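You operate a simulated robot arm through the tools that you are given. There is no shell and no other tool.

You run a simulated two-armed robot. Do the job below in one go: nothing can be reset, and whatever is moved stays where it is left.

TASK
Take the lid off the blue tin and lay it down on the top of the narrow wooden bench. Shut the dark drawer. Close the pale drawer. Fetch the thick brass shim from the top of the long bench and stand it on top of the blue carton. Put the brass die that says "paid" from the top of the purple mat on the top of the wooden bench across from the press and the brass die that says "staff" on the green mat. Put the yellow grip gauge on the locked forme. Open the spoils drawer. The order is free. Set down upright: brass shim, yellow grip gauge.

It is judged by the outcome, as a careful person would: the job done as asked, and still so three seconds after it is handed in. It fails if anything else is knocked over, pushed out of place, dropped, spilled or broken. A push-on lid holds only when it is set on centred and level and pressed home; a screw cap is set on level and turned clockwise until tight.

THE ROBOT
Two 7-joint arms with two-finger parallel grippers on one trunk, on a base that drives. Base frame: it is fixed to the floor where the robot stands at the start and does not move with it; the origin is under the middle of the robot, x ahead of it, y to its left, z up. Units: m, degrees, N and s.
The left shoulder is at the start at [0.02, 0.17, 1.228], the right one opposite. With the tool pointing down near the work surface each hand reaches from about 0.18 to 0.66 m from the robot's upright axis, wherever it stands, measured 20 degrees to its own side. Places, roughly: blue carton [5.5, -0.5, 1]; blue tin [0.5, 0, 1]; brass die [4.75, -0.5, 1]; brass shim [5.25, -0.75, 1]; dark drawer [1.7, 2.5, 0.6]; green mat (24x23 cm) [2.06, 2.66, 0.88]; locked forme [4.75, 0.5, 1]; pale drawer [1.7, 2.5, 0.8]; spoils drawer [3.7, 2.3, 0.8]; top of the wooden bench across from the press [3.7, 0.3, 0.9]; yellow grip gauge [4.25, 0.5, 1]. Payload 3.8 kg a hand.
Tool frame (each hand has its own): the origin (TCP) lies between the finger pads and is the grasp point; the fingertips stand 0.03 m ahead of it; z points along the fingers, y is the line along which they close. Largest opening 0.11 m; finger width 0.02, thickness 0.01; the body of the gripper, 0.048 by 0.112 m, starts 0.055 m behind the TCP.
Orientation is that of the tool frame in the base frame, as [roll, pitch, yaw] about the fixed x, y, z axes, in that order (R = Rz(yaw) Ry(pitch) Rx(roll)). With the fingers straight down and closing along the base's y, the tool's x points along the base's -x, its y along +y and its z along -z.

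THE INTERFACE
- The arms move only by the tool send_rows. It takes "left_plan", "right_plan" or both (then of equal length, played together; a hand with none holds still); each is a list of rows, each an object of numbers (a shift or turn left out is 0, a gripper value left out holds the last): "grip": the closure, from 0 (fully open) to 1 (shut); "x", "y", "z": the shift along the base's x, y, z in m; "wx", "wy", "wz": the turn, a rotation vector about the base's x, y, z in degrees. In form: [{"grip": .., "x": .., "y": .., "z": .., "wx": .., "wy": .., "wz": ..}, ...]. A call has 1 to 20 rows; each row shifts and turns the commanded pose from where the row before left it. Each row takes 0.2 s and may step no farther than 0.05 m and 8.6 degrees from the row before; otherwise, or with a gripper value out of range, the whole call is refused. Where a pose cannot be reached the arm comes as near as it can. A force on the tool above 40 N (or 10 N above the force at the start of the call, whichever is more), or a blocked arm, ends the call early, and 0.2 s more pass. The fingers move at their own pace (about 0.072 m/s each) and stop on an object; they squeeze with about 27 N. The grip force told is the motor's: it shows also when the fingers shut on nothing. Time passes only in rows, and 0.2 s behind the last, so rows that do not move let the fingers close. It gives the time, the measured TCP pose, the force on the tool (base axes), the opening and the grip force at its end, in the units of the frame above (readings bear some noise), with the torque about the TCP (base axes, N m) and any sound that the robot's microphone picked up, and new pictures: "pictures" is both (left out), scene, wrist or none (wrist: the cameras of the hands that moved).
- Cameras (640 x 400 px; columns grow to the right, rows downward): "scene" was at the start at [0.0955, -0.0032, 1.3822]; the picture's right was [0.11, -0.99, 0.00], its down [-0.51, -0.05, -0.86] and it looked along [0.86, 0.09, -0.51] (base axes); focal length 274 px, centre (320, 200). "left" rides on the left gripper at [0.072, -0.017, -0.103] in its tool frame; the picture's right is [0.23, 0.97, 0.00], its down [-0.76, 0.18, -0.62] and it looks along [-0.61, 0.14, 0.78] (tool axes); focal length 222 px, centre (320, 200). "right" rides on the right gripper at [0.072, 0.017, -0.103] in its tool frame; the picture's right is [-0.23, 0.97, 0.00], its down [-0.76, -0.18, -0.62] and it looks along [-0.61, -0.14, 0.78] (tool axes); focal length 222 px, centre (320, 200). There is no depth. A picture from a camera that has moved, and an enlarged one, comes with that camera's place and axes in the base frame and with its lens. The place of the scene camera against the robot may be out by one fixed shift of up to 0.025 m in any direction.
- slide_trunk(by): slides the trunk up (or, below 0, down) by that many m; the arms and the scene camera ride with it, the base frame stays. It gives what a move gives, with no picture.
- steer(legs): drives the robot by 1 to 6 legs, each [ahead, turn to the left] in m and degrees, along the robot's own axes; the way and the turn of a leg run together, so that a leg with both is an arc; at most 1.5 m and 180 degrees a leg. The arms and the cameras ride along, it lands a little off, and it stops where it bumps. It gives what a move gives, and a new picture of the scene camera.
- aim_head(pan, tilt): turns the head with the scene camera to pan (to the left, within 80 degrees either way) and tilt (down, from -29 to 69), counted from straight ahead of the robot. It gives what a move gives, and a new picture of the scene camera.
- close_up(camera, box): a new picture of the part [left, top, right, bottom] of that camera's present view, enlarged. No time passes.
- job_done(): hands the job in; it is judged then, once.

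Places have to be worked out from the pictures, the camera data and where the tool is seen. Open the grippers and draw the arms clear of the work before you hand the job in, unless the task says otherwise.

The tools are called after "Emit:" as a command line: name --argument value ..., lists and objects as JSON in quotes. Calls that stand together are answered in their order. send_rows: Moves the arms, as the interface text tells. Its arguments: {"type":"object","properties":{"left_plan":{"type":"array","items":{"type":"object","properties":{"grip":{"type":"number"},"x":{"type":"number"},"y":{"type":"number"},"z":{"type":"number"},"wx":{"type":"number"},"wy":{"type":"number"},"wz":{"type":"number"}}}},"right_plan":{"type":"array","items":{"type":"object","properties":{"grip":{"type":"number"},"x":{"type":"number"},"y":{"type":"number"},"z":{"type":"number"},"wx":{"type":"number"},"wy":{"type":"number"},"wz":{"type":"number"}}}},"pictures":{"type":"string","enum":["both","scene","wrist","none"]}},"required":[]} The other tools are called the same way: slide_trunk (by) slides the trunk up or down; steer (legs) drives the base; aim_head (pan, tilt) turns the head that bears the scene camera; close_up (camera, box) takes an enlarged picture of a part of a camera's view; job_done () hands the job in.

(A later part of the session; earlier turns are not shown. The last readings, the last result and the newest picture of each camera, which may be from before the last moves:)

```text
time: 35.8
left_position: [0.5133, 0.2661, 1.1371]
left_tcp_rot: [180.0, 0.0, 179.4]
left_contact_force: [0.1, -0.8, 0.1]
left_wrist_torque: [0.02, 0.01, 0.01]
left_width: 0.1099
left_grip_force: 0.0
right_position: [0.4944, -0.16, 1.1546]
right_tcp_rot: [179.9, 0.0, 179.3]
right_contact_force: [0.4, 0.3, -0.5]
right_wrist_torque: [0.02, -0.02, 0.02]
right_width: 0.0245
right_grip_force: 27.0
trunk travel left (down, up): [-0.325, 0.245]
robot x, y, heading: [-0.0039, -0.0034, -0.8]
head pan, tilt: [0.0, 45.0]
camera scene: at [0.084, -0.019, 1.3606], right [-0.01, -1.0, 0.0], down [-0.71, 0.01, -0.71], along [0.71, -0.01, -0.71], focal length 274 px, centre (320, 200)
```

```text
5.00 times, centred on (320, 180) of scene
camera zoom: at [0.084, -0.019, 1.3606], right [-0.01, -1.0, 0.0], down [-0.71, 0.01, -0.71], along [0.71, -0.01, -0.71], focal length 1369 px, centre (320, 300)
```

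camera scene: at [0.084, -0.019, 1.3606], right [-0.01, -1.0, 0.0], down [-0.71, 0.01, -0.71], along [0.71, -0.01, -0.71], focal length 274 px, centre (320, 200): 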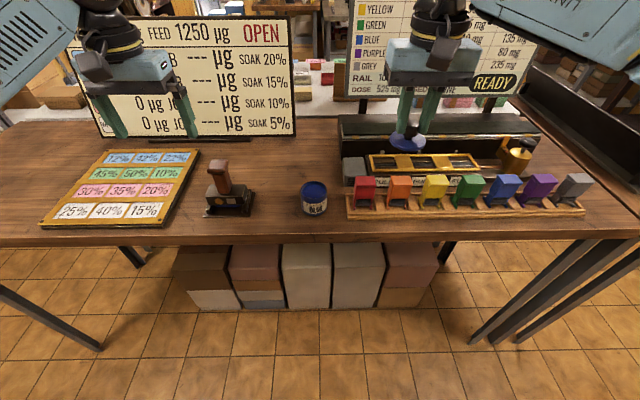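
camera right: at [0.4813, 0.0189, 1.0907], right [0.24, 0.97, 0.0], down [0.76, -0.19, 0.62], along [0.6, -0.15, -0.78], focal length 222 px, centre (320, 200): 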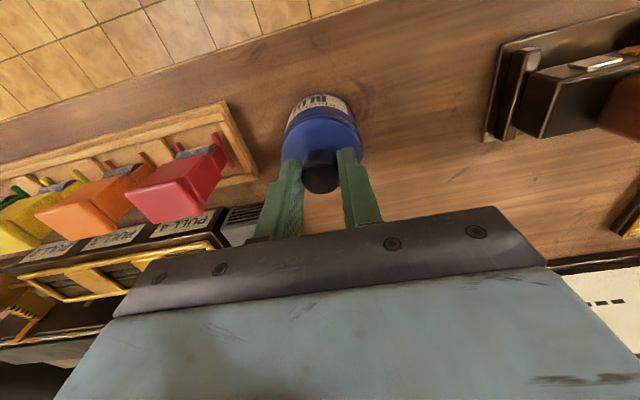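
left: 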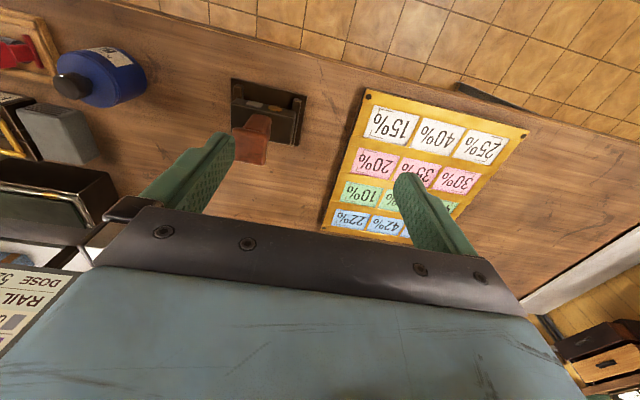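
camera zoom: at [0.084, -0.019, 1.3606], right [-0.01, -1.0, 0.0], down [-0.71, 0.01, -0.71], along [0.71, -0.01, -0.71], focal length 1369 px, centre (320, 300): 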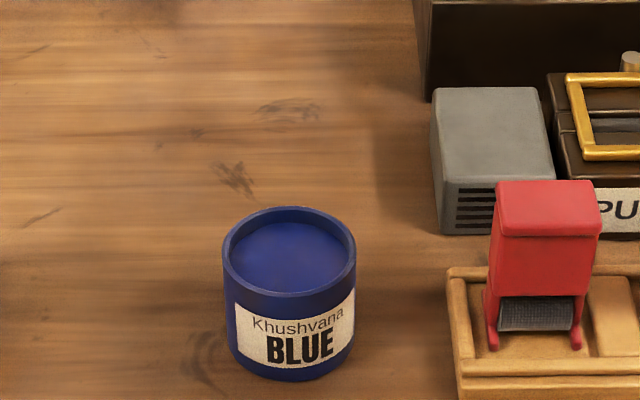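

The lid is in the right hand, and the tin stands open in place. I back out and drive toward the left-wall benches.

Emit:
steer --legs '[[-0.35, 0], [0, 90.8], [1.1, 0]]'

Emit:
aim_head --pan 0 --tilt 25

Emit:
aim_head --pan -55 --tilt 20

```text
time: 47.1
left_position: [-0.6474, 1.5971, 1.1366]
left_tcp_rot: [-180.0, 0.1, -89.3]
left_contact_force: [0.5, -0.6, 0.4]
left_wrist_torque: [-0.03, -0.02, -0.01]
left_width: 0.11
left_grip_force: 0.1
right_position: [-0.2215, 1.5879, 1.1549]
right_tcp_rot: [180.0, 0.0, -89.5]
right_contact_force: [-0.8, -0.3, -0.7]
right_wrist_torque: [0.03, -0.01, 0.01]
right_width: 0.0241
right_grip_force: 27.2
trunk travel left (down, up): [-0.325, 0.245]
robot x, y, heading: [-0.3692, 1.0869, 90.3]
head pan, tilt: [0.0, 45.0]
camera scene: at [-0.3806, 1.1759, 1.3605], right [1.0, 0.01, 0.0], down [0.01, -0.71, -0.71], along [-0.01, 0.71, -0.71], focal length 274 px, centre (320, 200)
```

scene: 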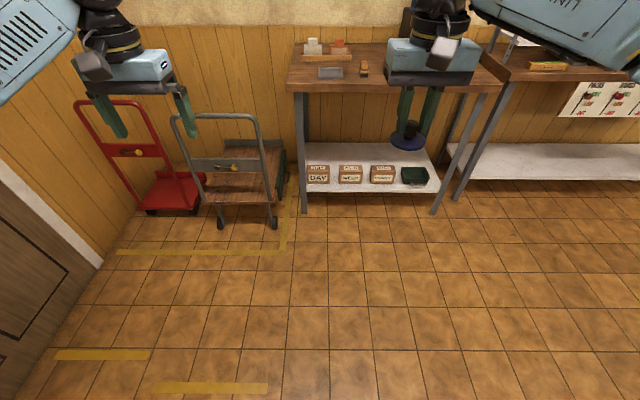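

```text
time: 47.9
left_position: [-0.6484, 1.5971, 1.1355]
left_tcp_rot: [-180.0, 0.0, -89.3]
left_contact_force: [0.5, 0.5, 0.5]
left_wrist_torque: [-0.01, 0.01, -0.03]
left_width: 0.11
left_grip_force: 0.1
right_position: [-0.2221, 1.5874, 1.1534]
right_tcp_rot: [179.9, 0.1, -89.4]
right_contact_force: [0.6, 0.1, 0.1]
right_wrist_torque: [-0.01, 0.02, -0.03]
right_width: 0.0244
right_grip_force: 27.0
trunk travel left (down, up): [-0.325, 0.245]
robot x, y, heading: [-0.3627, 1.0863, 90.8]
head pan, tilt: [0.0, 25.0]
camera scene: at [-0.3807, 1.1865, 1.3911], right [1.0, 0.01, 0.0], down [0.0, -0.42, -0.91], along [-0.01, 0.91, -0.42], focal length 274 px, centre (320, 200)
```

scene: 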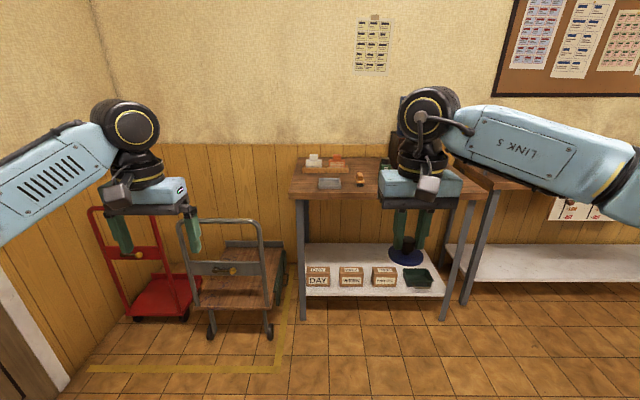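

```text
time: 49.2
left_position: [-0.6481, 1.5965, 1.1353]
left_tcp_rot: [180.0, 0.1, -89.3]
left_contact_force: [-0.3, -0.8, 1.1]
left_wrist_torque: [0.04, 0.02, 0.0]
left_width: 0.1102
left_grip_force: 0.0
right_position: [-0.2208, 1.5881, 1.1545]
right_tcp_rot: [179.9, 0.0, -89.4]
right_contact_force: [0.4, 0.3, -1.3]
right_wrist_torque: [-0.02, 0.0, 0.0]
right_width: 0.0243
right_grip_force: 27.2
trunk travel left (down, up): [-0.325, 0.245]
robot x, y, heading: [-0.3671, 1.0887, 90.7]
head pan, tilt: [-55.0, 20.0]
camera scene: at [-0.3041, 1.1486, 1.3992], right [0.58, -0.81, 0.0], down [-0.28, -0.2, -0.94], along [0.76, 0.55, -0.34], focal length 274 px, centre (320, 200)
```

scene: 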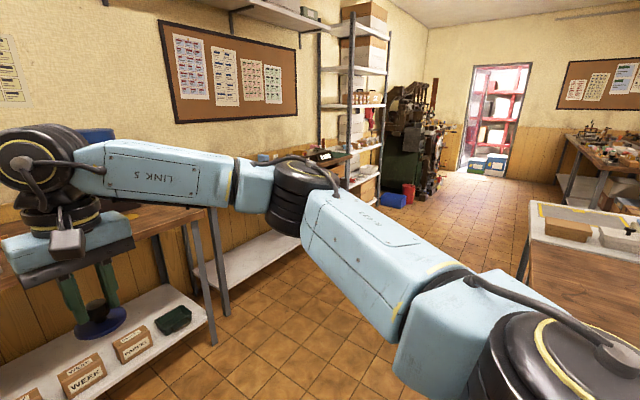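

Both candidate short benches have similar size; I'll look at others too. Corridor between the ink bench (edge y≈1.05) and the wall benches (edge y≈2.3) is clear, so I go along its middle to the drawers.

Emit:
steer --legs '[[0.53, 0], [0, -90.7], [1.0, 0]]'

Emit:
aim_head --pan 50 --tilt 20

Emit:
aim_head --pan -30 --tilt 12

```text
time: 60.9
left_position: [1.1508, 1.8645, 1.1358]
left_tcp_rot: [-180.0, 0.0, 178.6]
left_contact_force: [0.4, -0.2, -0.3]
left_wrist_torque: [0.04, 0.01, -0.04]
left_width: 0.1101
left_grip_force: 0.0
right_position: [1.1259, 1.4382, 1.1549]
right_tcp_rot: [179.9, 0.1, 178.5]
right_contact_force: [-0.3, 0.3, -0.5]
right_wrist_torque: [0.02, -0.02, 0.0]
right_width: 0.0245
right_grip_force: 27.4
trunk travel left (down, up): [-0.325, 0.245]
robot x, y, heading: [0.6297, 1.6047, -1.5]
head pan, tilt: [-55.0, 20.0]
camera scene: at [0.6877, 1.5083, 1.3992], right [-0.83, -0.55, 0.0], down [-0.19, 0.29, -0.94], along [0.52, -0.78, -0.34], focal length 274 px, centre (320, 200)
```

scene: 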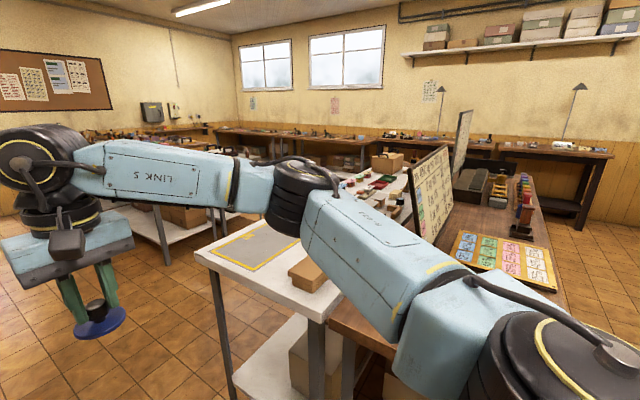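

```text
time: 62.8
left_position: [1.1512, 1.8632, 1.1353]
left_tcp_rot: [180.0, 0.0, 178.6]
left_contact_force: [0.1, 0.4, 0.8]
left_wrist_torque: [-0.03, 0.02, 0.02]
left_width: 0.1098
left_grip_force: 0.0
right_position: [1.1252, 1.4373, 1.1539]
right_tcp_rot: [-180.0, -0.1, 178.4]
right_contact_force: [0.1, -0.4, 0.8]
right_wrist_torque: [0.01, 0.0, -0.01]
right_width: 0.0244
right_grip_force: 26.9
trunk travel left (down, up): [-0.325, 0.245]
robot x, y, heading: [0.6304, 1.6028, -1.8]
head pan, tilt: [50.0, 20.0]
camera scene: at [0.6976, 1.6557, 1.3992], right [0.75, -0.66, 0.0], down [-0.23, -0.26, -0.94], along [0.62, 0.7, -0.34], focal length 274 px, centre (320, 200)
```

scene: 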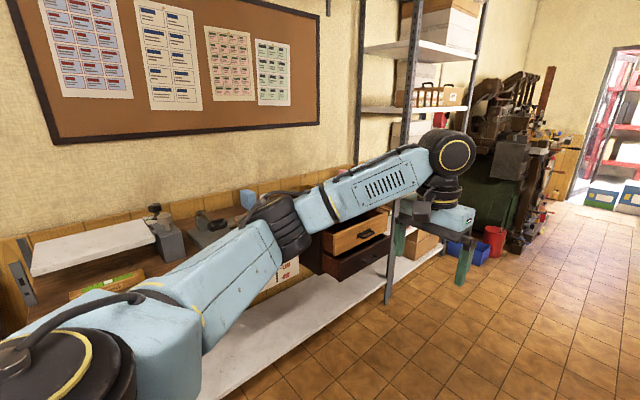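

```text
time: 64.3
left_position: [1.1508, 1.8645, 1.1361]
left_tcp_rot: [-179.9, 0.0, 178.5]
left_contact_force: [-0.6, 0.8, -0.8]
left_wrist_torque: [0.0, -0.01, 0.01]
left_width: 0.1101
left_grip_force: 0.0
right_position: [1.1259, 1.4378, 1.1552]
right_tcp_rot: [-180.0, 0.0, 178.5]
right_contact_force: [-0.4, 0.2, -0.3]
right_wrist_torque: [0.01, 0.01, 0.0]
right_width: 0.0246
right_grip_force: 27.1
trunk travel left (down, up): [-0.325, 0.245]
robot x, y, heading: [0.6325, 1.5976, -1.5]
head pan, tilt: [-30.0, 12.0]
camera scene: at [0.7155, 1.5373, 1.4123], right [-0.52, -0.85, 0.0], down [-0.18, 0.11, -0.98], along [0.83, -0.51, -0.21], focal length 274 px, centre (320, 200)
```

scene: 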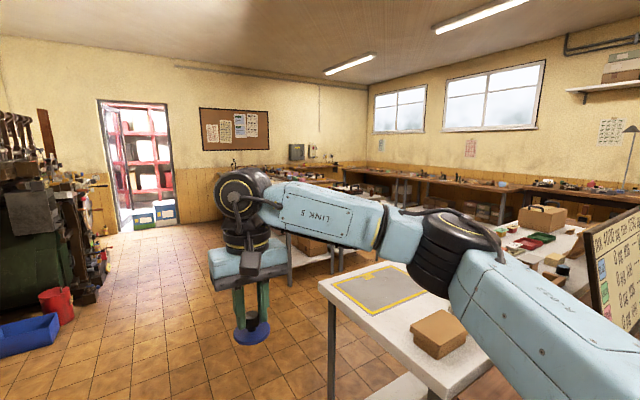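

I zoom on the far benches in this view.

Emit:
close_up --camera "scene" --box '[260, 140, 480, 280]'

Emit:
close_up --camera "scene" --box '[400, 140, 640, 280]'

```text
2.86 times, centred on (370, 210) of scene
camera zoom: at [0.7155, 1.5373, 1.4123], right [-0.52, -0.85, 0.0], down [-0.18, 0.11, -0.98], along [0.83, -0.51, -0.21], focal length 782 px, centre (177, 171)
```

zoom: 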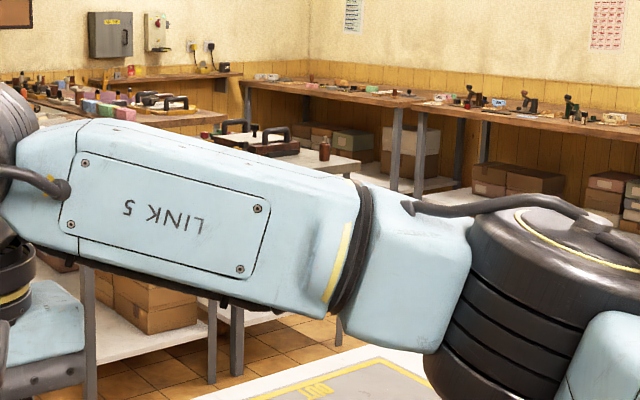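

```text
2.67 times, centred on (520, 210) of scene
camera zoom: at [0.7155, 1.5373, 1.4123], right [-0.52, -0.85, 0.0], down [-0.18, 0.11, -0.98], along [0.83, -0.51, -0.21], focal length 730 px, centre (-213, 173)
```

zoom: 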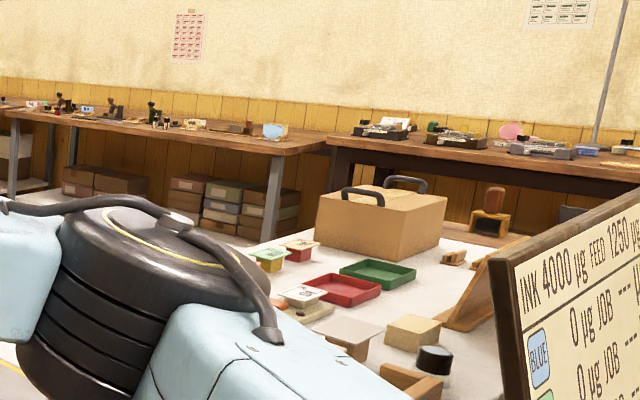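

There's also a bench along the back wall; I'll judge later. Now the drawers: I look closely at them from here first.

Emit:
aim_head --pan 40 --tilt 25

Emit:
close_up --camera "scene" --box '[200, 120, 520, 320]'

```text
time: 65.7
left_position: [1.1516, 1.8643, 1.137]
left_tcp_rot: [180.0, 0.0, 178.6]
left_contact_force: [-0.2, 0.0, -0.2]
left_wrist_torque: [0.01, -0.04, 0.01]
left_width: 0.1101
left_grip_force: 0.1
right_position: [1.1242, 1.4383, 1.154]
right_tcp_rot: [-180.0, 0.0, 178.6]
right_contact_force: [-0.2, 0.1, 0.8]
right_wrist_torque: [0.02, 0.02, 0.0]
right_width: 0.0244
right_grip_force: 26.9
trunk travel left (down, up): [-0.325, 0.245]
robot x, y, heading: [0.6319, 1.5994, -1.4]
head pan, tilt: [40.0, 25.0]
camera scene: at [0.708, 1.6433, 1.3912], right [0.62, -0.78, 0.0], down [-0.33, -0.26, -0.91], along [0.71, 0.56, -0.42], focal length 274 px, centre (320, 200)
```

scene: 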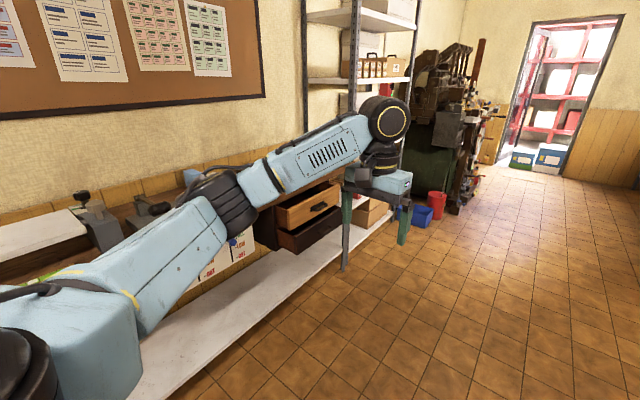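

```text
2.00 times, centred on (360, 220) of scene
camera zoom: at [0.708, 1.6433, 1.3912], right [0.62, -0.78, 0.0], down [-0.33, -0.26, -0.91], along [0.71, 0.56, -0.42], focal length 548 px, centre (240, 160)
```

zoom: 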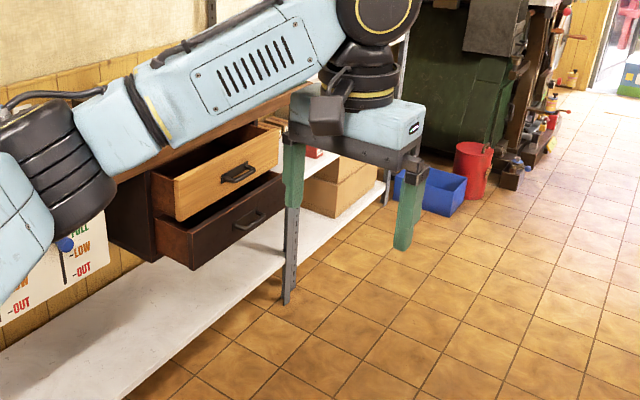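

The pale drawer protrudes over the dark one, both with a front handle. I drive up and face them.

Emit:
steer --legs '[[1.0, 0], [0, 91.5]]'

Emit:
aim_head --pan 0 --tilt 40

```text
time: 74.8
left_position: [1.3453, 2.085, 1.1363]
left_tcp_rot: [-179.9, 0.0, -89.3]
left_contact_force: [0.0, 0.1, 0.8]
left_wrist_torque: [-0.01, 0.0, 0.03]
left_width: 0.1101
left_grip_force: 0.0
right_position: [1.7723, 2.075, 1.1543]
right_tcp_rot: [-180.0, 0.0, -89.4]
right_contact_force: [0.2, -0.6, 0.0]
right_wrist_torque: [-0.01, 0.02, -0.03]
right_width: 0.0243
right_grip_force: 27.2
trunk travel left (down, up): [-0.325, 0.245]
robot x, y, heading: [1.6253, 1.5761, 90.6]
head pan, tilt: [40.0, 25.0]
camera scene: at [1.5533, 1.6522, 1.3911], right [0.76, 0.65, 0.0], down [0.27, -0.32, -0.91], along [-0.59, 0.69, -0.42], focal length 274 px, centre (320, 200)
```

scene: 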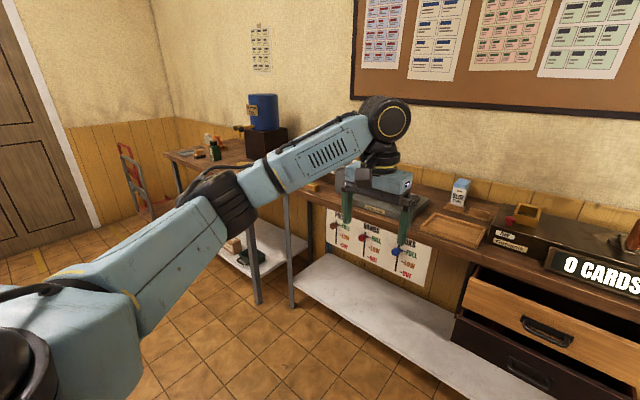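

```text
time: 75.8
left_position: [1.3456, 2.0849, 1.1357]
left_tcp_rot: [-180.0, 0.0, -89.4]
left_contact_force: [0.6, -0.3, 0.2]
left_wrist_torque: [0.01, 0.0, 0.03]
left_width: 0.11
left_grip_force: 0.1
right_position: [1.772, 2.0747, 1.1546]
right_tcp_rot: [-180.0, 0.0, -89.4]
right_contact_force: [-0.2, -0.7, -0.2]
right_wrist_torque: [0.01, -0.02, 0.04]
right_width: 0.0242
right_grip_force: 26.7
trunk travel left (down, up): [-0.325, 0.245]
robot x, y, heading: [1.6282, 1.5742, 90.6]
head pan, tilt: [0.0, 40.0]
camera scene: at [1.6125, 1.6672, 1.3678], right [1.0, 0.01, 0.0], down [0.01, -0.64, -0.77], along [-0.01, 0.77, -0.64], focal length 274 px, centre (320, 200)
```

scene: 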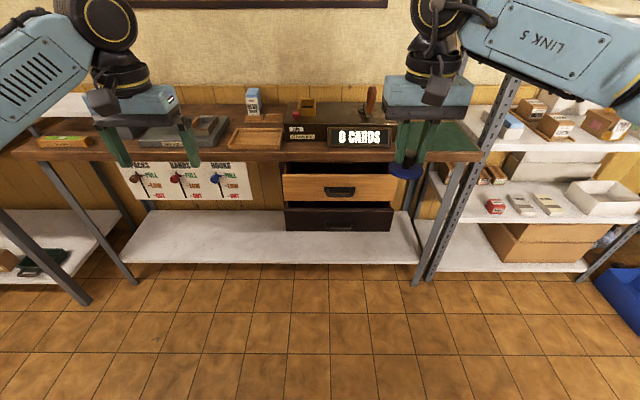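

Pale front is about x 1.48–1.86, z 0.73–0.85, y≈2.4; dark one beneath. That's too far to reach, so I come 0.25 m closer.

Emit:
steer --legs '[[0.25, -0.6]]'

Emit:
aim_head --pan 0 --tilt 55

```text
time: 77.7
left_position: [1.3501, 2.3364, 1.1355]
left_tcp_rot: [-179.9, 0.0, -90.0]
left_contact_force: [0.1, 0.4, -0.4]
left_wrist_torque: [-0.03, 0.0, 0.0]
left_width: 0.11
left_grip_force: 0.2
right_position: [1.7757, 2.3211, 1.1541]
right_tcp_rot: [180.0, -0.1, -90.1]
right_contact_force: [-0.8, 0.1, -1.2]
right_wrist_torque: [-0.01, -0.01, 0.01]
right_width: 0.0244
right_grip_force: 27.5
trunk travel left (down, up): [-0.325, 0.245]
robot x, y, heading: [1.625, 1.8206, 90.0]
head pan, tilt: [0.0, 40.0]
camera scene: at [1.6126, 1.9155, 1.3677], right [1.0, 0.0, 0.0], down [0.0, -0.64, -0.77], along [0.0, 0.77, -0.64], focal length 274 px, centre (320, 200)
```

scene: 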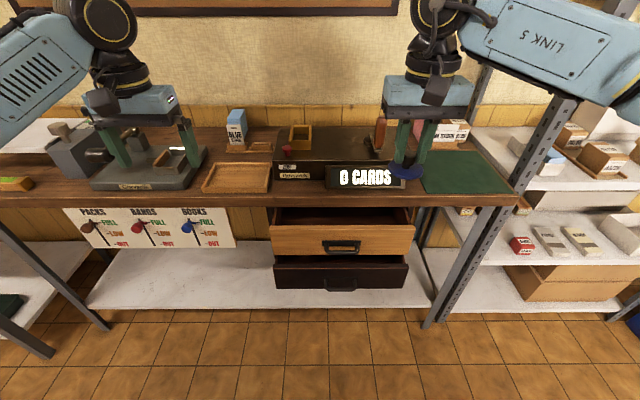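

```text
time: 78.4
left_position: [1.35, 2.3345, 1.1373]
left_tcp_rot: [-179.9, 0.0, -90.0]
left_contact_force: [-0.7, -0.2, 0.0]
left_wrist_torque: [-0.01, -0.01, 0.02]
left_width: 0.1099
left_grip_force: 0.2
right_position: [1.7768, 2.321, 1.1546]
right_tcp_rot: [-179.9, 0.1, -90.0]
right_contact_force: [0.2, 0.9, 0.2]
right_wrist_torque: [-0.01, 0.02, -0.01]
right_width: 0.0241
right_grip_force: 27.1
trunk travel left (down, up): [-0.325, 0.245]
robot x, y, heading: [1.6254, 1.8222, 89.8]
head pan, tilt: [0.0, 55.0]
camera scene: at [1.6126, 1.9016, 1.3472], right [1.0, 0.0, 0.0], down [0.0, -0.82, -0.57], along [0.0, 0.57, -0.82], focal length 274 px, centre (320, 200)
```

scene: 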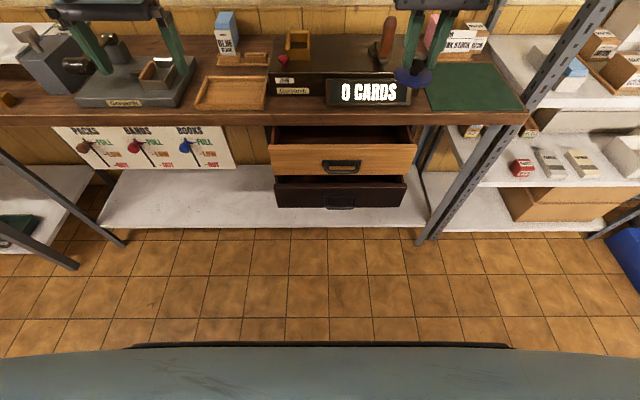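

Triangulating: pale front y≈2.465, z 0.69–0.825; bench edge y≈2.57. I close the left hand, tilt it forward and bring it in front of the pale drawer left of the handle.

Emit:
send_rows --left_plan '[{"grip": 1, "wx": 8.5, "x": 0.03, "y": -0.02, "z": -0.03}, {"wx": 8.5, "x": 0.03, "y": -0.02, "z": -0.03}, {"wx": 8.5, "x": 0.03, "y": -0.02, "z": -0.03}, {"wx": 8.5, "x": 0.03, "y": -0.02, "z": -0.03}, {"wx": 8.5, "x": 0.03, "y": -0.02, "z": -0.03}, {"wx": 8.5, "x": 0.03, "y": -0.02, "z": -0.03}, {"wx": 8.5, "x": 0.03, "y": -0.02, "z": -0.03}, {"z": -0.04}, {"z": -0.04}, {"z": -0.04}, {"z": -0.04}]' --pictures "both"

```text
time: 80.8
left_position: [1.5611, 2.1951, 0.7661]
left_tcp_rot: [179.9, 59.5, -90.2]
left_contact_force: [0.2, 0.0, 0.0]
left_wrist_torque: [0.0, 0.0, -0.05]
left_width: 0.0
left_grip_force: 27.3
right_position: [1.7774, 2.3204, 1.1535]
right_tcp_rot: [-179.9, 0.1, -90.1]
right_contact_force: [0.3, 0.5, 0.7]
right_wrist_torque: [-0.01, 0.0, -0.02]
right_width: 0.0243
right_grip_force: 27.3
trunk travel left (down, up): [-0.325, 0.245]
robot x, y, heading: [1.6266, 1.8224, 89.9]
head pan, tilt: [0.0, 55.0]
camera scene: at [1.613, 1.9015, 1.3472], right [1.0, 0.0, 0.0], down [0.0, -0.82, -0.57], along [0.0, 0.57, -0.82], focal length 274 px, centre (320, 200)
camera left: at [1.5773, 2.0685, 0.756], right [-0.97, -0.12, -0.2], down [-0.18, -0.15, 0.97], along [-0.14, 0.98, 0.13], focal length 222 px, centre (320, 200)
```

scene: 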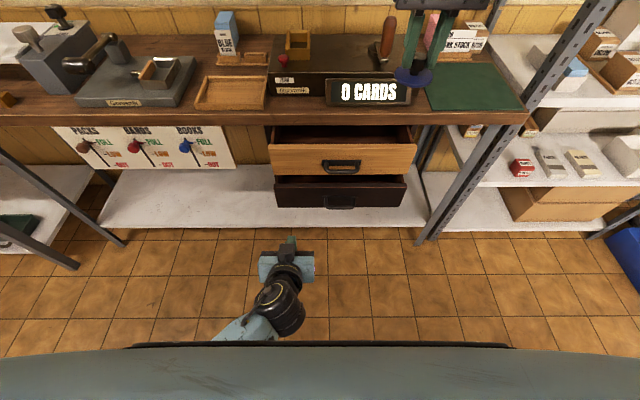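
left: 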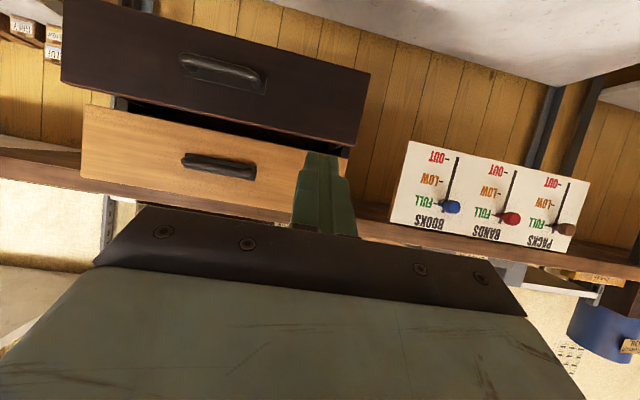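

Fingers point at the pale front near its left third, clear of the handle. I push forward slowly.

Emit:
send_rows --left_plan '[{"x": 0.01, "y": 0.03}, {"y": 0.03}, {"y": 0.03}, {"y": 0.03}, {"y": 0.03}, {"y": 0.03}, {"y": 0.03}, {"y": 0.015}, {"y": 0.015}, {"y": 0.015}, {"y": 0.015}, {"y": 0.015}, {"y": 0.015}, {"y": 0.015}, {"y": 0.015}]' --pictures "both"

```text
time: 84.0
left_position: [1.5702, 2.4735, 0.7657]
left_tcp_rot: [179.9, 59.6, -90.1]
left_contact_force: [-0.1, -0.2, -0.8]
left_wrist_torque: [0.03, 0.0, 0.0]
left_width: 0.0
left_grip_force: 27.1
left hand out of reach, approached as far as the arm can: row 12, 13, 14, 15
right_position: [1.7761, 2.3205, 1.1534]
right_tcp_rot: [180.0, 0.0, -90.0]
right_contact_force: [0.6, 0.4, -0.7]
right_wrist_torque: [0.01, -0.02, 0.02]
right_width: 0.0245
right_grip_force: 26.6
trunk travel left (down, up): [-0.325, 0.245]
robot x, y, heading: [1.6285, 1.8239, 89.8]
head pan, tilt: [0.0, 55.0]
camera scene: at [1.6126, 1.9017, 1.3471], right [1.0, 0.0, 0.0], down [0.0, -0.82, -0.57], along [0.0, 0.57, -0.82], focal length 274 px, centre (320, 200)
camera left: at [1.5871, 2.3459, 0.7553], right [-0.97, -0.12, -0.2], down [-0.18, -0.15, 0.97], along [-0.14, 0.98, 0.13], focal length 222 px, centre (320, 200)
```

scene: 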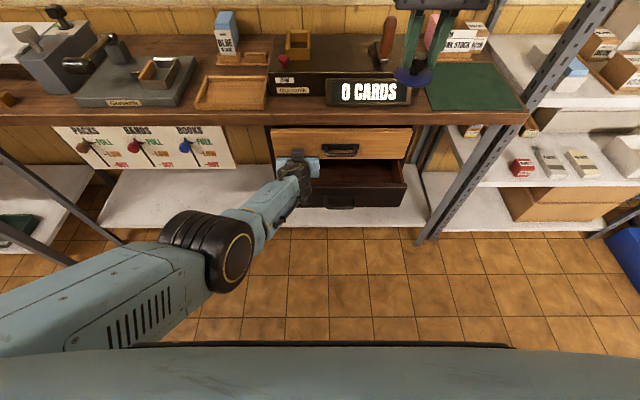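
left: 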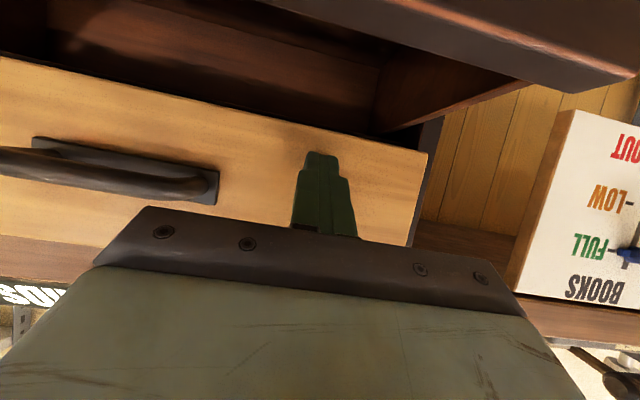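

The drawer moved some but my arm is at its limit. I draw the hand back, drive 0.12 m nearer, then push again.

Emit:
send_rows --left_plan '[{"y": -0.04}, {"y": -0.04}, {"y": -0.04}, {"y": -0.04}]' --pictures "none"

Emit:
steer --legs '[[0.12, 0]]'

```text
time: 85.0
left_position: [1.5615, 2.3159, 0.7683]
left_tcp_rot: [178.1, 60.2, -91.6]
left_contact_force: [1.0, -0.8, 0.1]
left_wrist_torque: [-0.02, -0.02, -0.02]
left_width: 0.0002
left_grip_force: 27.0
right_position: [1.7768, 2.3202, 1.1537]
right_tcp_rot: [179.9, 0.0, -90.3]
right_contact_force: [-0.5, 0.8, -0.9]
right_wrist_torque: [-0.02, 0.02, 0.0]
right_width: 0.0242
right_grip_force: 26.8
trunk travel left (down, up): [-0.325, 0.245]
robot x, y, heading: [1.6261, 1.8227, 89.7]
head pan, tilt: [0.0, 55.0]
```

```text
time: 86.3
left_position: [1.5635, 2.4349, 0.7665]
left_tcp_rot: [178.2, 59.8, -91.7]
left_contact_force: [0.0, 0.1, 0.5]
left_wrist_torque: [-0.02, 0.0, -0.02]
left_width: 0.0002
left_grip_force: 27.3
right_position: [1.7767, 2.4419, 1.1532]
right_tcp_rot: [180.0, -0.1, -90.0]
right_contact_force: [0.0, 0.2, -0.4]
right_wrist_torque: [-0.03, -0.01, -0.03]
right_width: 0.0241
right_grip_force: 27.2
trunk travel left (down, up): [-0.325, 0.245]
robot x, y, heading: [1.6281, 1.9393, 90.0]
head pan, tilt: [0.0, 55.0]
camera scene: at [1.6127, 2.0223, 1.347], right [1.0, 0.0, 0.0], down [0.0, -0.82, -0.57], along [0.0, 0.57, -0.82], focal length 274 px, centre (320, 200)
```

scene: 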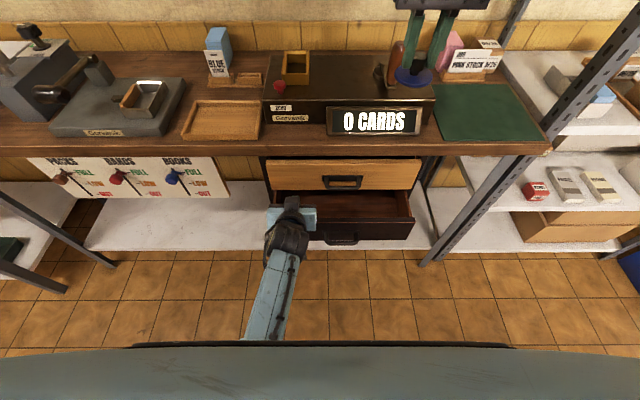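

Now I finish pushing the pale drawer.

Emit:
send_rows --left_plan '[{"y": 0.03}, {"y": 0.015}, {"y": 0.015}, {"y": 0.015}, {"y": 0.01}, {"y": 0.01}, {"y": 0.01}, {"y": 0.01}, {"y": 0.01}]' --pictures "both"

```text
time: 87.4
left_position: [1.5516, 2.4998, 0.7531]
left_tcp_rot: [175.3, 58.6, -93.9]
left_contact_force: [1.1, -32.5, 18.0]
left_wrist_torque: [0.05, 0.03, -0.01]
left_width: 0.0002
left_grip_force: 26.9
right_position: [1.7764, 2.4356, 1.1557]
right_tcp_rot: [179.8, 0.2, -90.0]
right_contact_force: [0.1, 0.2, -0.6]
right_wrist_torque: [-0.04, 0.01, -0.01]
right_width: 0.0241
right_grip_force: 26.8
trunk travel left (down, up): [-0.325, 0.245]
robot x, y, heading: [1.6272, 1.9367, 90.0]
head pan, tilt: [0.0, 55.0]
stopped in row 5 (left hand): the force on the tool passed its limit at 71 N (the readings are from after the stop); the commanded pose is now the measured one
camera scene: at [1.6132, 2.0154, 1.3477], right [1.0, 0.0, 0.0], down [0.0, -0.82, -0.58], along [0.0, 0.58, -0.82], focal length 274 px, centre (320, 200)
camera left: at [1.5673, 2.3727, 0.7421], right [-0.98, -0.12, -0.15], down [-0.14, -0.14, 0.98], along [-0.14, 0.98, 0.12], focal length 222 px, centre (320, 200)
```

scene: 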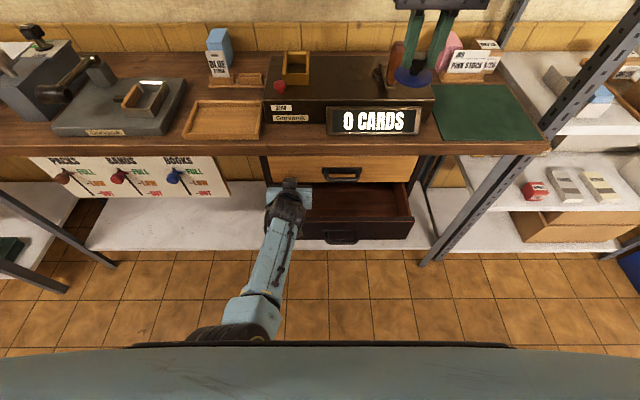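
left: 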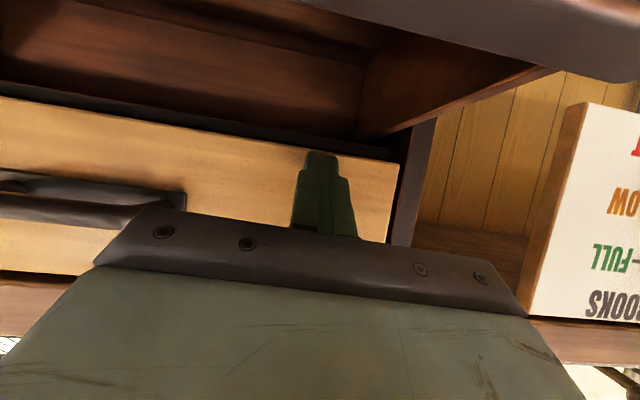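

Firm stop reached; the pale front looks flush with the cabinet. I check closely.

Emit:
close_up --camera "scene" --box '[250, 120, 440, 250]'

Emit:
close_up --camera "left" --box '[200, 50, 500, 280]'

```text
3.08 times, centred on (345, 185) of scene
camera zoom: at [1.6132, 2.0154, 1.3477], right [1.0, 0.0, 0.0], down [0.0, -0.82, -0.58], along [0.0, 0.58, -0.82], focal length 842 px, centre (243, 246)
```

zoom: 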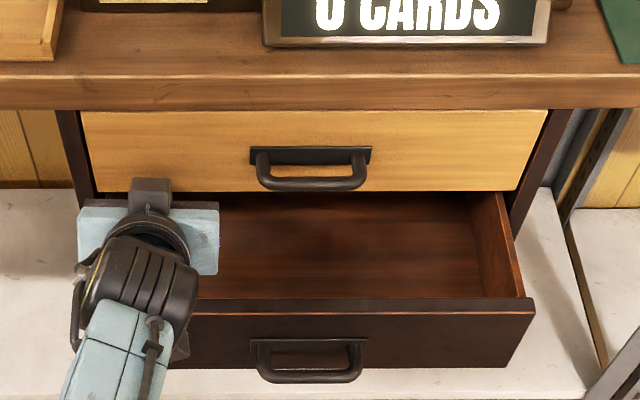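

```text
1.74 times, centred on (350, 165) of left
camera zoom: at [1.5673, 2.3727, 0.7421], right [-0.98, -0.12, -0.15], down [-0.14, -0.14, 0.98], along [-0.14, 0.98, 0.12], focal length 386 px, centre (268, 261)
```

zoom: 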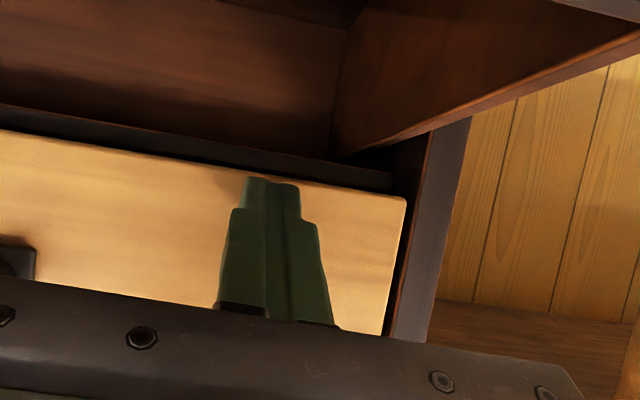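

The pale drawer is closed. I retract and lower the hand to face the dark drawer's front.

Emit:
send_rows --left_plan '[{"y": -0.04}, {"y": -0.04}, {"y": -0.04}, {"y": -0.04}, {"y": -0.04}, {"y": -0.04}, {"x": 0.01, "y": -0.03}, {"x": 0.01, "z": -0.03}, {"z": -0.03}, {"z": -0.03}]' --pictures "both"

```text
time: 88.9
left_position: [1.532, 2.3299, 0.8034]
left_tcp_rot: [164.9, 68.4, -103.7]
left_contact_force: [0.2, -0.2, -0.2]
left_wrist_torque: [0.02, 0.01, 0.01]
left_width: 0.0002
left_grip_force: 27.4
right_position: [1.7772, 2.4386, 1.1544]
right_tcp_rot: [180.0, -0.1, -89.9]
right_contact_force: [0.3, 0.0, -0.4]
right_wrist_torque: [0.01, -0.01, 0.0]
right_width: 0.0243
right_grip_force: 26.3
trunk travel left (down, up): [-0.325, 0.245]
robot x, y, heading: [1.6269, 1.9381, 89.9]
head pan, tilt: [0.0, 55.0]
stopped in row 7 (left hand): the arm was blocked; the commanded pose is now the measured one
camera scene: at [1.6128, 2.0199, 1.3472], right [1.0, 0.0, 0.0], down [0.0, -0.82, -0.57], along [0.0, 0.57, -0.82], focal length 274 px, centre (320, 200)
camera left: at [1.5471, 2.2072, 0.7691], right [-0.99, -0.09, -0.12], down [-0.09, -0.31, 0.95], along [-0.12, 0.95, 0.3], focal length 222 px, centre (320, 200)
```

scene: 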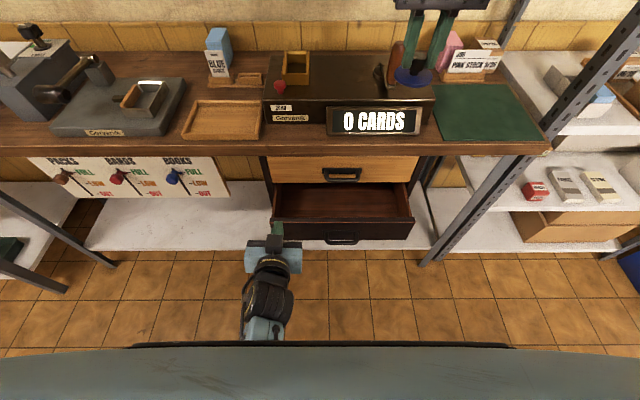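
left: 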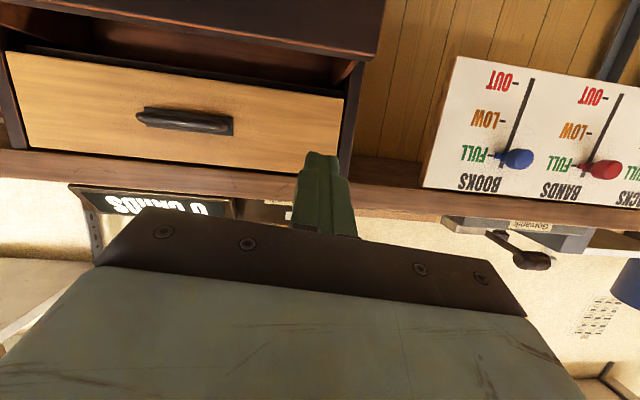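

The arm got blocked close to my own body. I back the base 0.25 m to regain room.

Emit:
steer --legs '[[-0.22, 0]]'

Emit:
send_rows --left_plan '[{"y": 0.03}, {"y": 0.03}, {"y": 0.03, "x": 0.01}, {"x": 0.01}]' --pictures "both"

```text
time: 90.6
left_position: [1.5324, 2.1103, 0.8028]
left_tcp_rot: [164.8, 68.5, -103.7]
left_contact_force: [0.2, -0.8, 0.7]
left_wrist_torque: [0.0, 0.02, -0.01]
left_width: 0.0
left_grip_force: 26.5
right_position: [1.7775, 2.218, 1.1537]
right_tcp_rot: [180.0, -0.1, -89.9]
right_contact_force: [0.5, 0.8, -0.1]
right_wrist_torque: [0.02, 0.01, 0.0]
right_width: 0.0245
right_grip_force: 27.1
trunk travel left (down, up): [-0.325, 0.245]
robot x, y, heading: [1.6255, 1.7197, 89.8]
head pan, tilt: [0.0, 55.0]
camera scene: at [1.6126, 1.7988, 1.3472], right [1.0, 0.0, 0.0], down [0.0, -0.82, -0.57], along [0.0, 0.57, -0.82], focal length 274 px, centre (320, 200)
```

scene: 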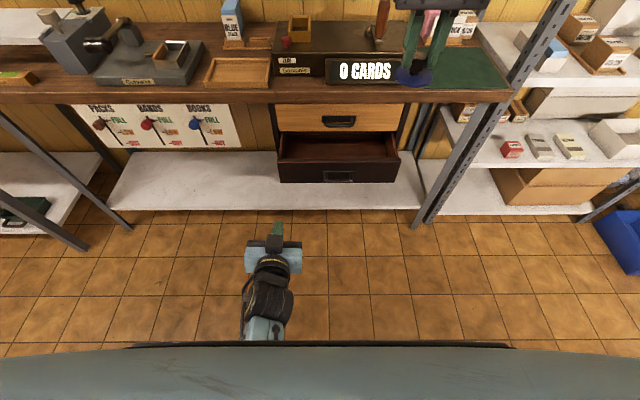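

```text
time: 91.6
left_position: [1.5385, 2.1933, 0.7918]
left_tcp_rot: [160.1, 67.3, -108.4]
left_contact_force: [-0.8, 0.1, 0.3]
left_wrist_torque: [-0.02, -0.02, 0.0]
left_width: 0.0
left_grip_force: 27.0
right_position: [1.7765, 2.2195, 1.1547]
right_tcp_rot: [-180.0, 0.0, -89.9]
right_contact_force: [-0.5, -0.7, -0.4]
right_wrist_torque: [-0.01, -0.02, 0.02]
right_width: 0.0241
right_grip_force: 26.5
trunk travel left (down, up): [-0.325, 0.245]
robot x, y, heading: [1.6279, 1.721, 90.0]
head pan, tilt: [0.0, 55.0]
camera scene: at [1.6127, 1.7994, 1.3472], right [1.0, 0.0, 0.0], down [0.0, -0.82, -0.57], along [0.0, 0.57, -0.82], focal length 274 px, centre (320, 200)
camera left: at [1.5517, 2.07, 0.7589], right [-0.99, -0.09, -0.08], down [-0.05, -0.3, 0.95], along [-0.11, 0.95, 0.29], focal length 222 px, centre (320, 200)
```

scene: 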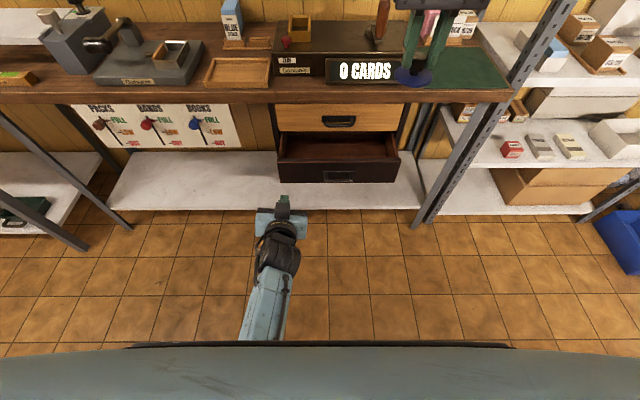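
left: 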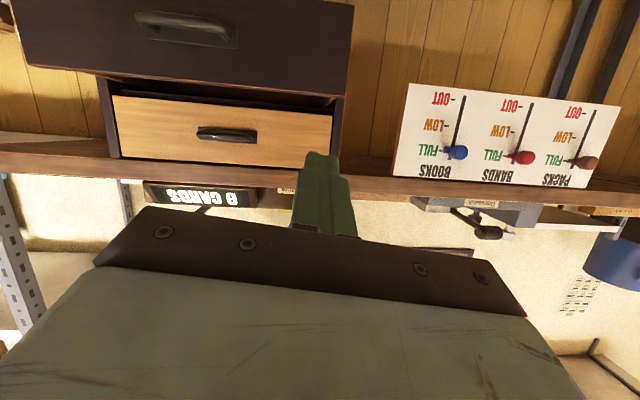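

Dark front sits at y≈2.40, z 0.60–0.71. I lower the trunk 0.12 m so the hand faces it, and come 0.12 m closer.

Emit:
slide_trunk --by -0.12

Emit:
steer --legs '[[0.12, 0]]'

Emit:
send_rows --left_plan '[{"x": 0.015, "z": -0.01}, {"x": 0.01}]' --pictures "wrist"

```text
time: 93.1
left_position: [1.5378, 2.195, 0.6729]
left_tcp_rot: [160.0, 67.5, -108.4]
left_contact_force: [-0.5, -0.4, -0.9]
left_wrist_torque: [0.0, 0.0, -0.01]
left_width: 0.0
left_grip_force: 26.7
right_position: [1.7767, 2.218, 1.0348]
right_tcp_rot: [-180.0, -0.1, -90.0]
right_contact_force: [1.2, -1.3, -0.6]
right_wrist_torque: [-0.01, 0.01, 0.04]
right_width: 0.0242
right_grip_force: 27.1
trunk travel left (down, up): [-0.205, 0.365]
robot x, y, heading: [1.6267, 1.721, 89.7]
head pan, tilt: [0.0, 55.0]
```

```text
time: 94.4
left_position: [1.5382, 2.3157, 0.674]
left_tcp_rot: [159.9, 67.5, -108.3]
left_contact_force: [0.8, -0.1, 0.2]
left_wrist_torque: [0.01, 0.01, 0.02]
left_width: 0.0
left_grip_force: 26.3
right_position: [1.7755, 2.3384, 1.0331]
right_tcp_rot: [180.0, 0.0, -90.0]
right_contact_force: [-0.1, -0.2, -0.9]
right_wrist_torque: [0.0, -0.01, -0.02]
right_width: 0.0239
right_grip_force: 27.0
trunk travel left (down, up): [-0.205, 0.365]
robot x, y, heading: [1.6305, 1.8402, 90.1]
head pan, tilt: [0.0, 55.0]
camera scene: at [1.6125, 1.9196, 1.227], right [1.0, 0.0, 0.0], down [0.0, -0.82, -0.57], along [0.0, 0.57, -0.82], focal length 274 px, centre (320, 200)
```

scene: 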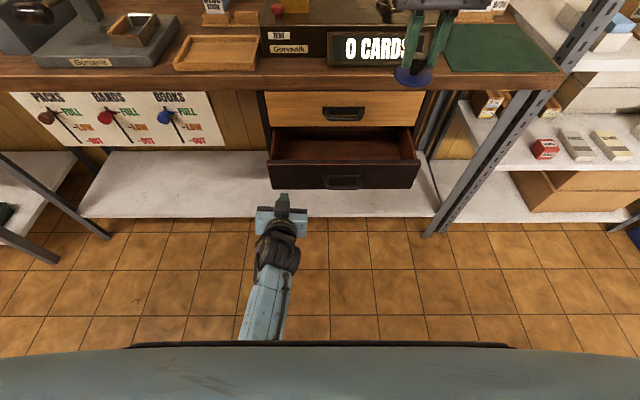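

```text
time: 95.0
left_position: [1.5497, 2.3117, 0.6528]
left_tcp_rot: [155.4, 66.4, -113.0]
left_contact_force: [-0.5, 1.3, -0.2]
left_wrist_torque: [0.01, 0.01, 0.0]
left_width: 0.0
left_grip_force: 27.0
right_position: [1.7759, 2.3387, 1.034]
right_tcp_rot: [-180.0, 0.0, -90.0]
right_contact_force: [-0.2, 0.1, 0.1]
right_wrist_torque: [0.01, 0.0, 0.0]
right_width: 0.024
right_grip_force: 26.7
trunk travel left (down, up): [-0.205, 0.365]
robot x, y, heading: [1.6302, 1.8368, 89.9]
head pan, tilt: [0.0, 55.0]
camera left: at [1.5603, 2.1874, 0.6215], right [-1.0, -0.08, -0.05], down [-0.02, -0.3, 0.95], along [-0.09, 0.95, 0.29], focal length 222 px, centre (320, 200)
```

left: 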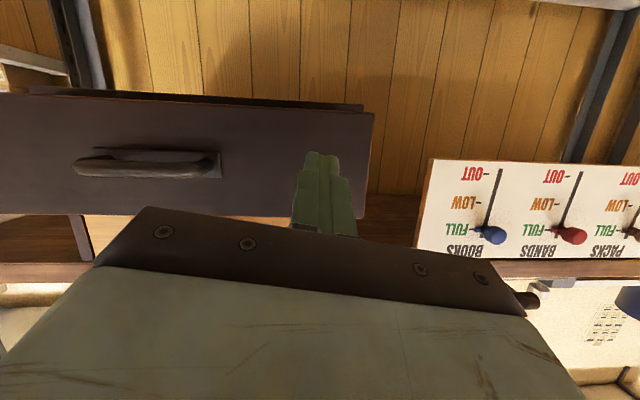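

The fingers aim at the dark front's left part. I push it in.

Emit:
send_rows --left_plan '[{"x": 0.02, "y": 0.01}, {"y": 0.02}, {"y": 0.015}, {"y": 0.015}, {"y": 0.015}, {"y": 0.015}, {"y": 0.015}, {"y": 0.015}, {"y": 0.015}, {"y": 0.015}, {"y": 0.015}, {"y": 0.01}, {"y": 0.01}, {"y": 0.01}, {"y": 0.01}, {"y": 0.01}]' --pictures "both"

```text
time: 98.4
left_position: [1.5796, 2.4891, 0.6658]
left_tcp_rot: [159.9, 67.6, -108.5]
left_contact_force: [1.0, 0.7, 0.1]
left_wrist_torque: [0.01, -0.03, -0.01]
left_width: 0.0
left_grip_force: 27.1
left hand out of reach, approached as far as the arm can: row 12, 13, 14, 15, 16
right_position: [1.777, 2.3391, 1.0336]
right_tcp_rot: [179.9, 0.0, -90.0]
right_contact_force: [0.5, -0.6, -0.6]
right_wrist_torque: [-0.01, -0.01, 0.01]
right_width: 0.0244
right_grip_force: 27.3
trunk travel left (down, up): [-0.205, 0.365]
robot x, y, heading: [1.6273, 1.8399, 89.9]
head pan, tilt: [0.0, 55.0]
camera scene: at [1.6125, 1.9188, 1.2271], right [1.0, 0.0, 0.0], down [0.0, -0.82, -0.57], along [0.0, 0.57, -0.82], focal length 274 px, centre (320, 200)
camera left: at [1.5929, 2.3671, 0.6333], right [-0.99, -0.09, -0.08], down [-0.05, -0.31, 0.95], along [-0.11, 0.95, 0.3], focal length 222 px, centre (320, 200)
```

scene: 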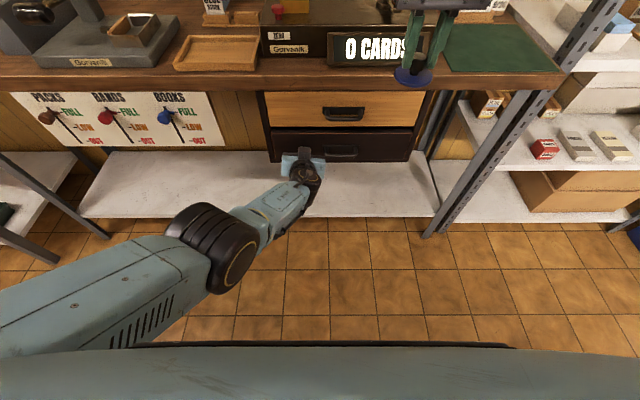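
left: 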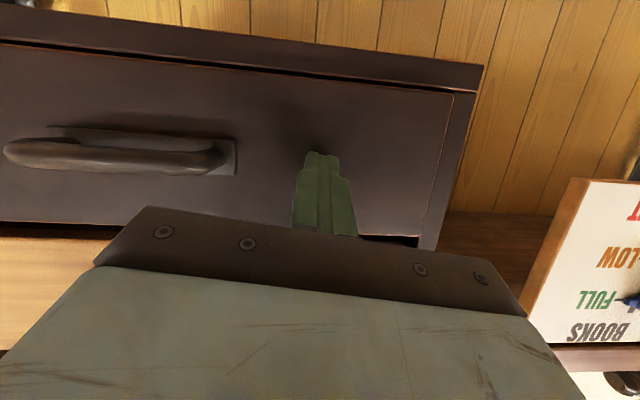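

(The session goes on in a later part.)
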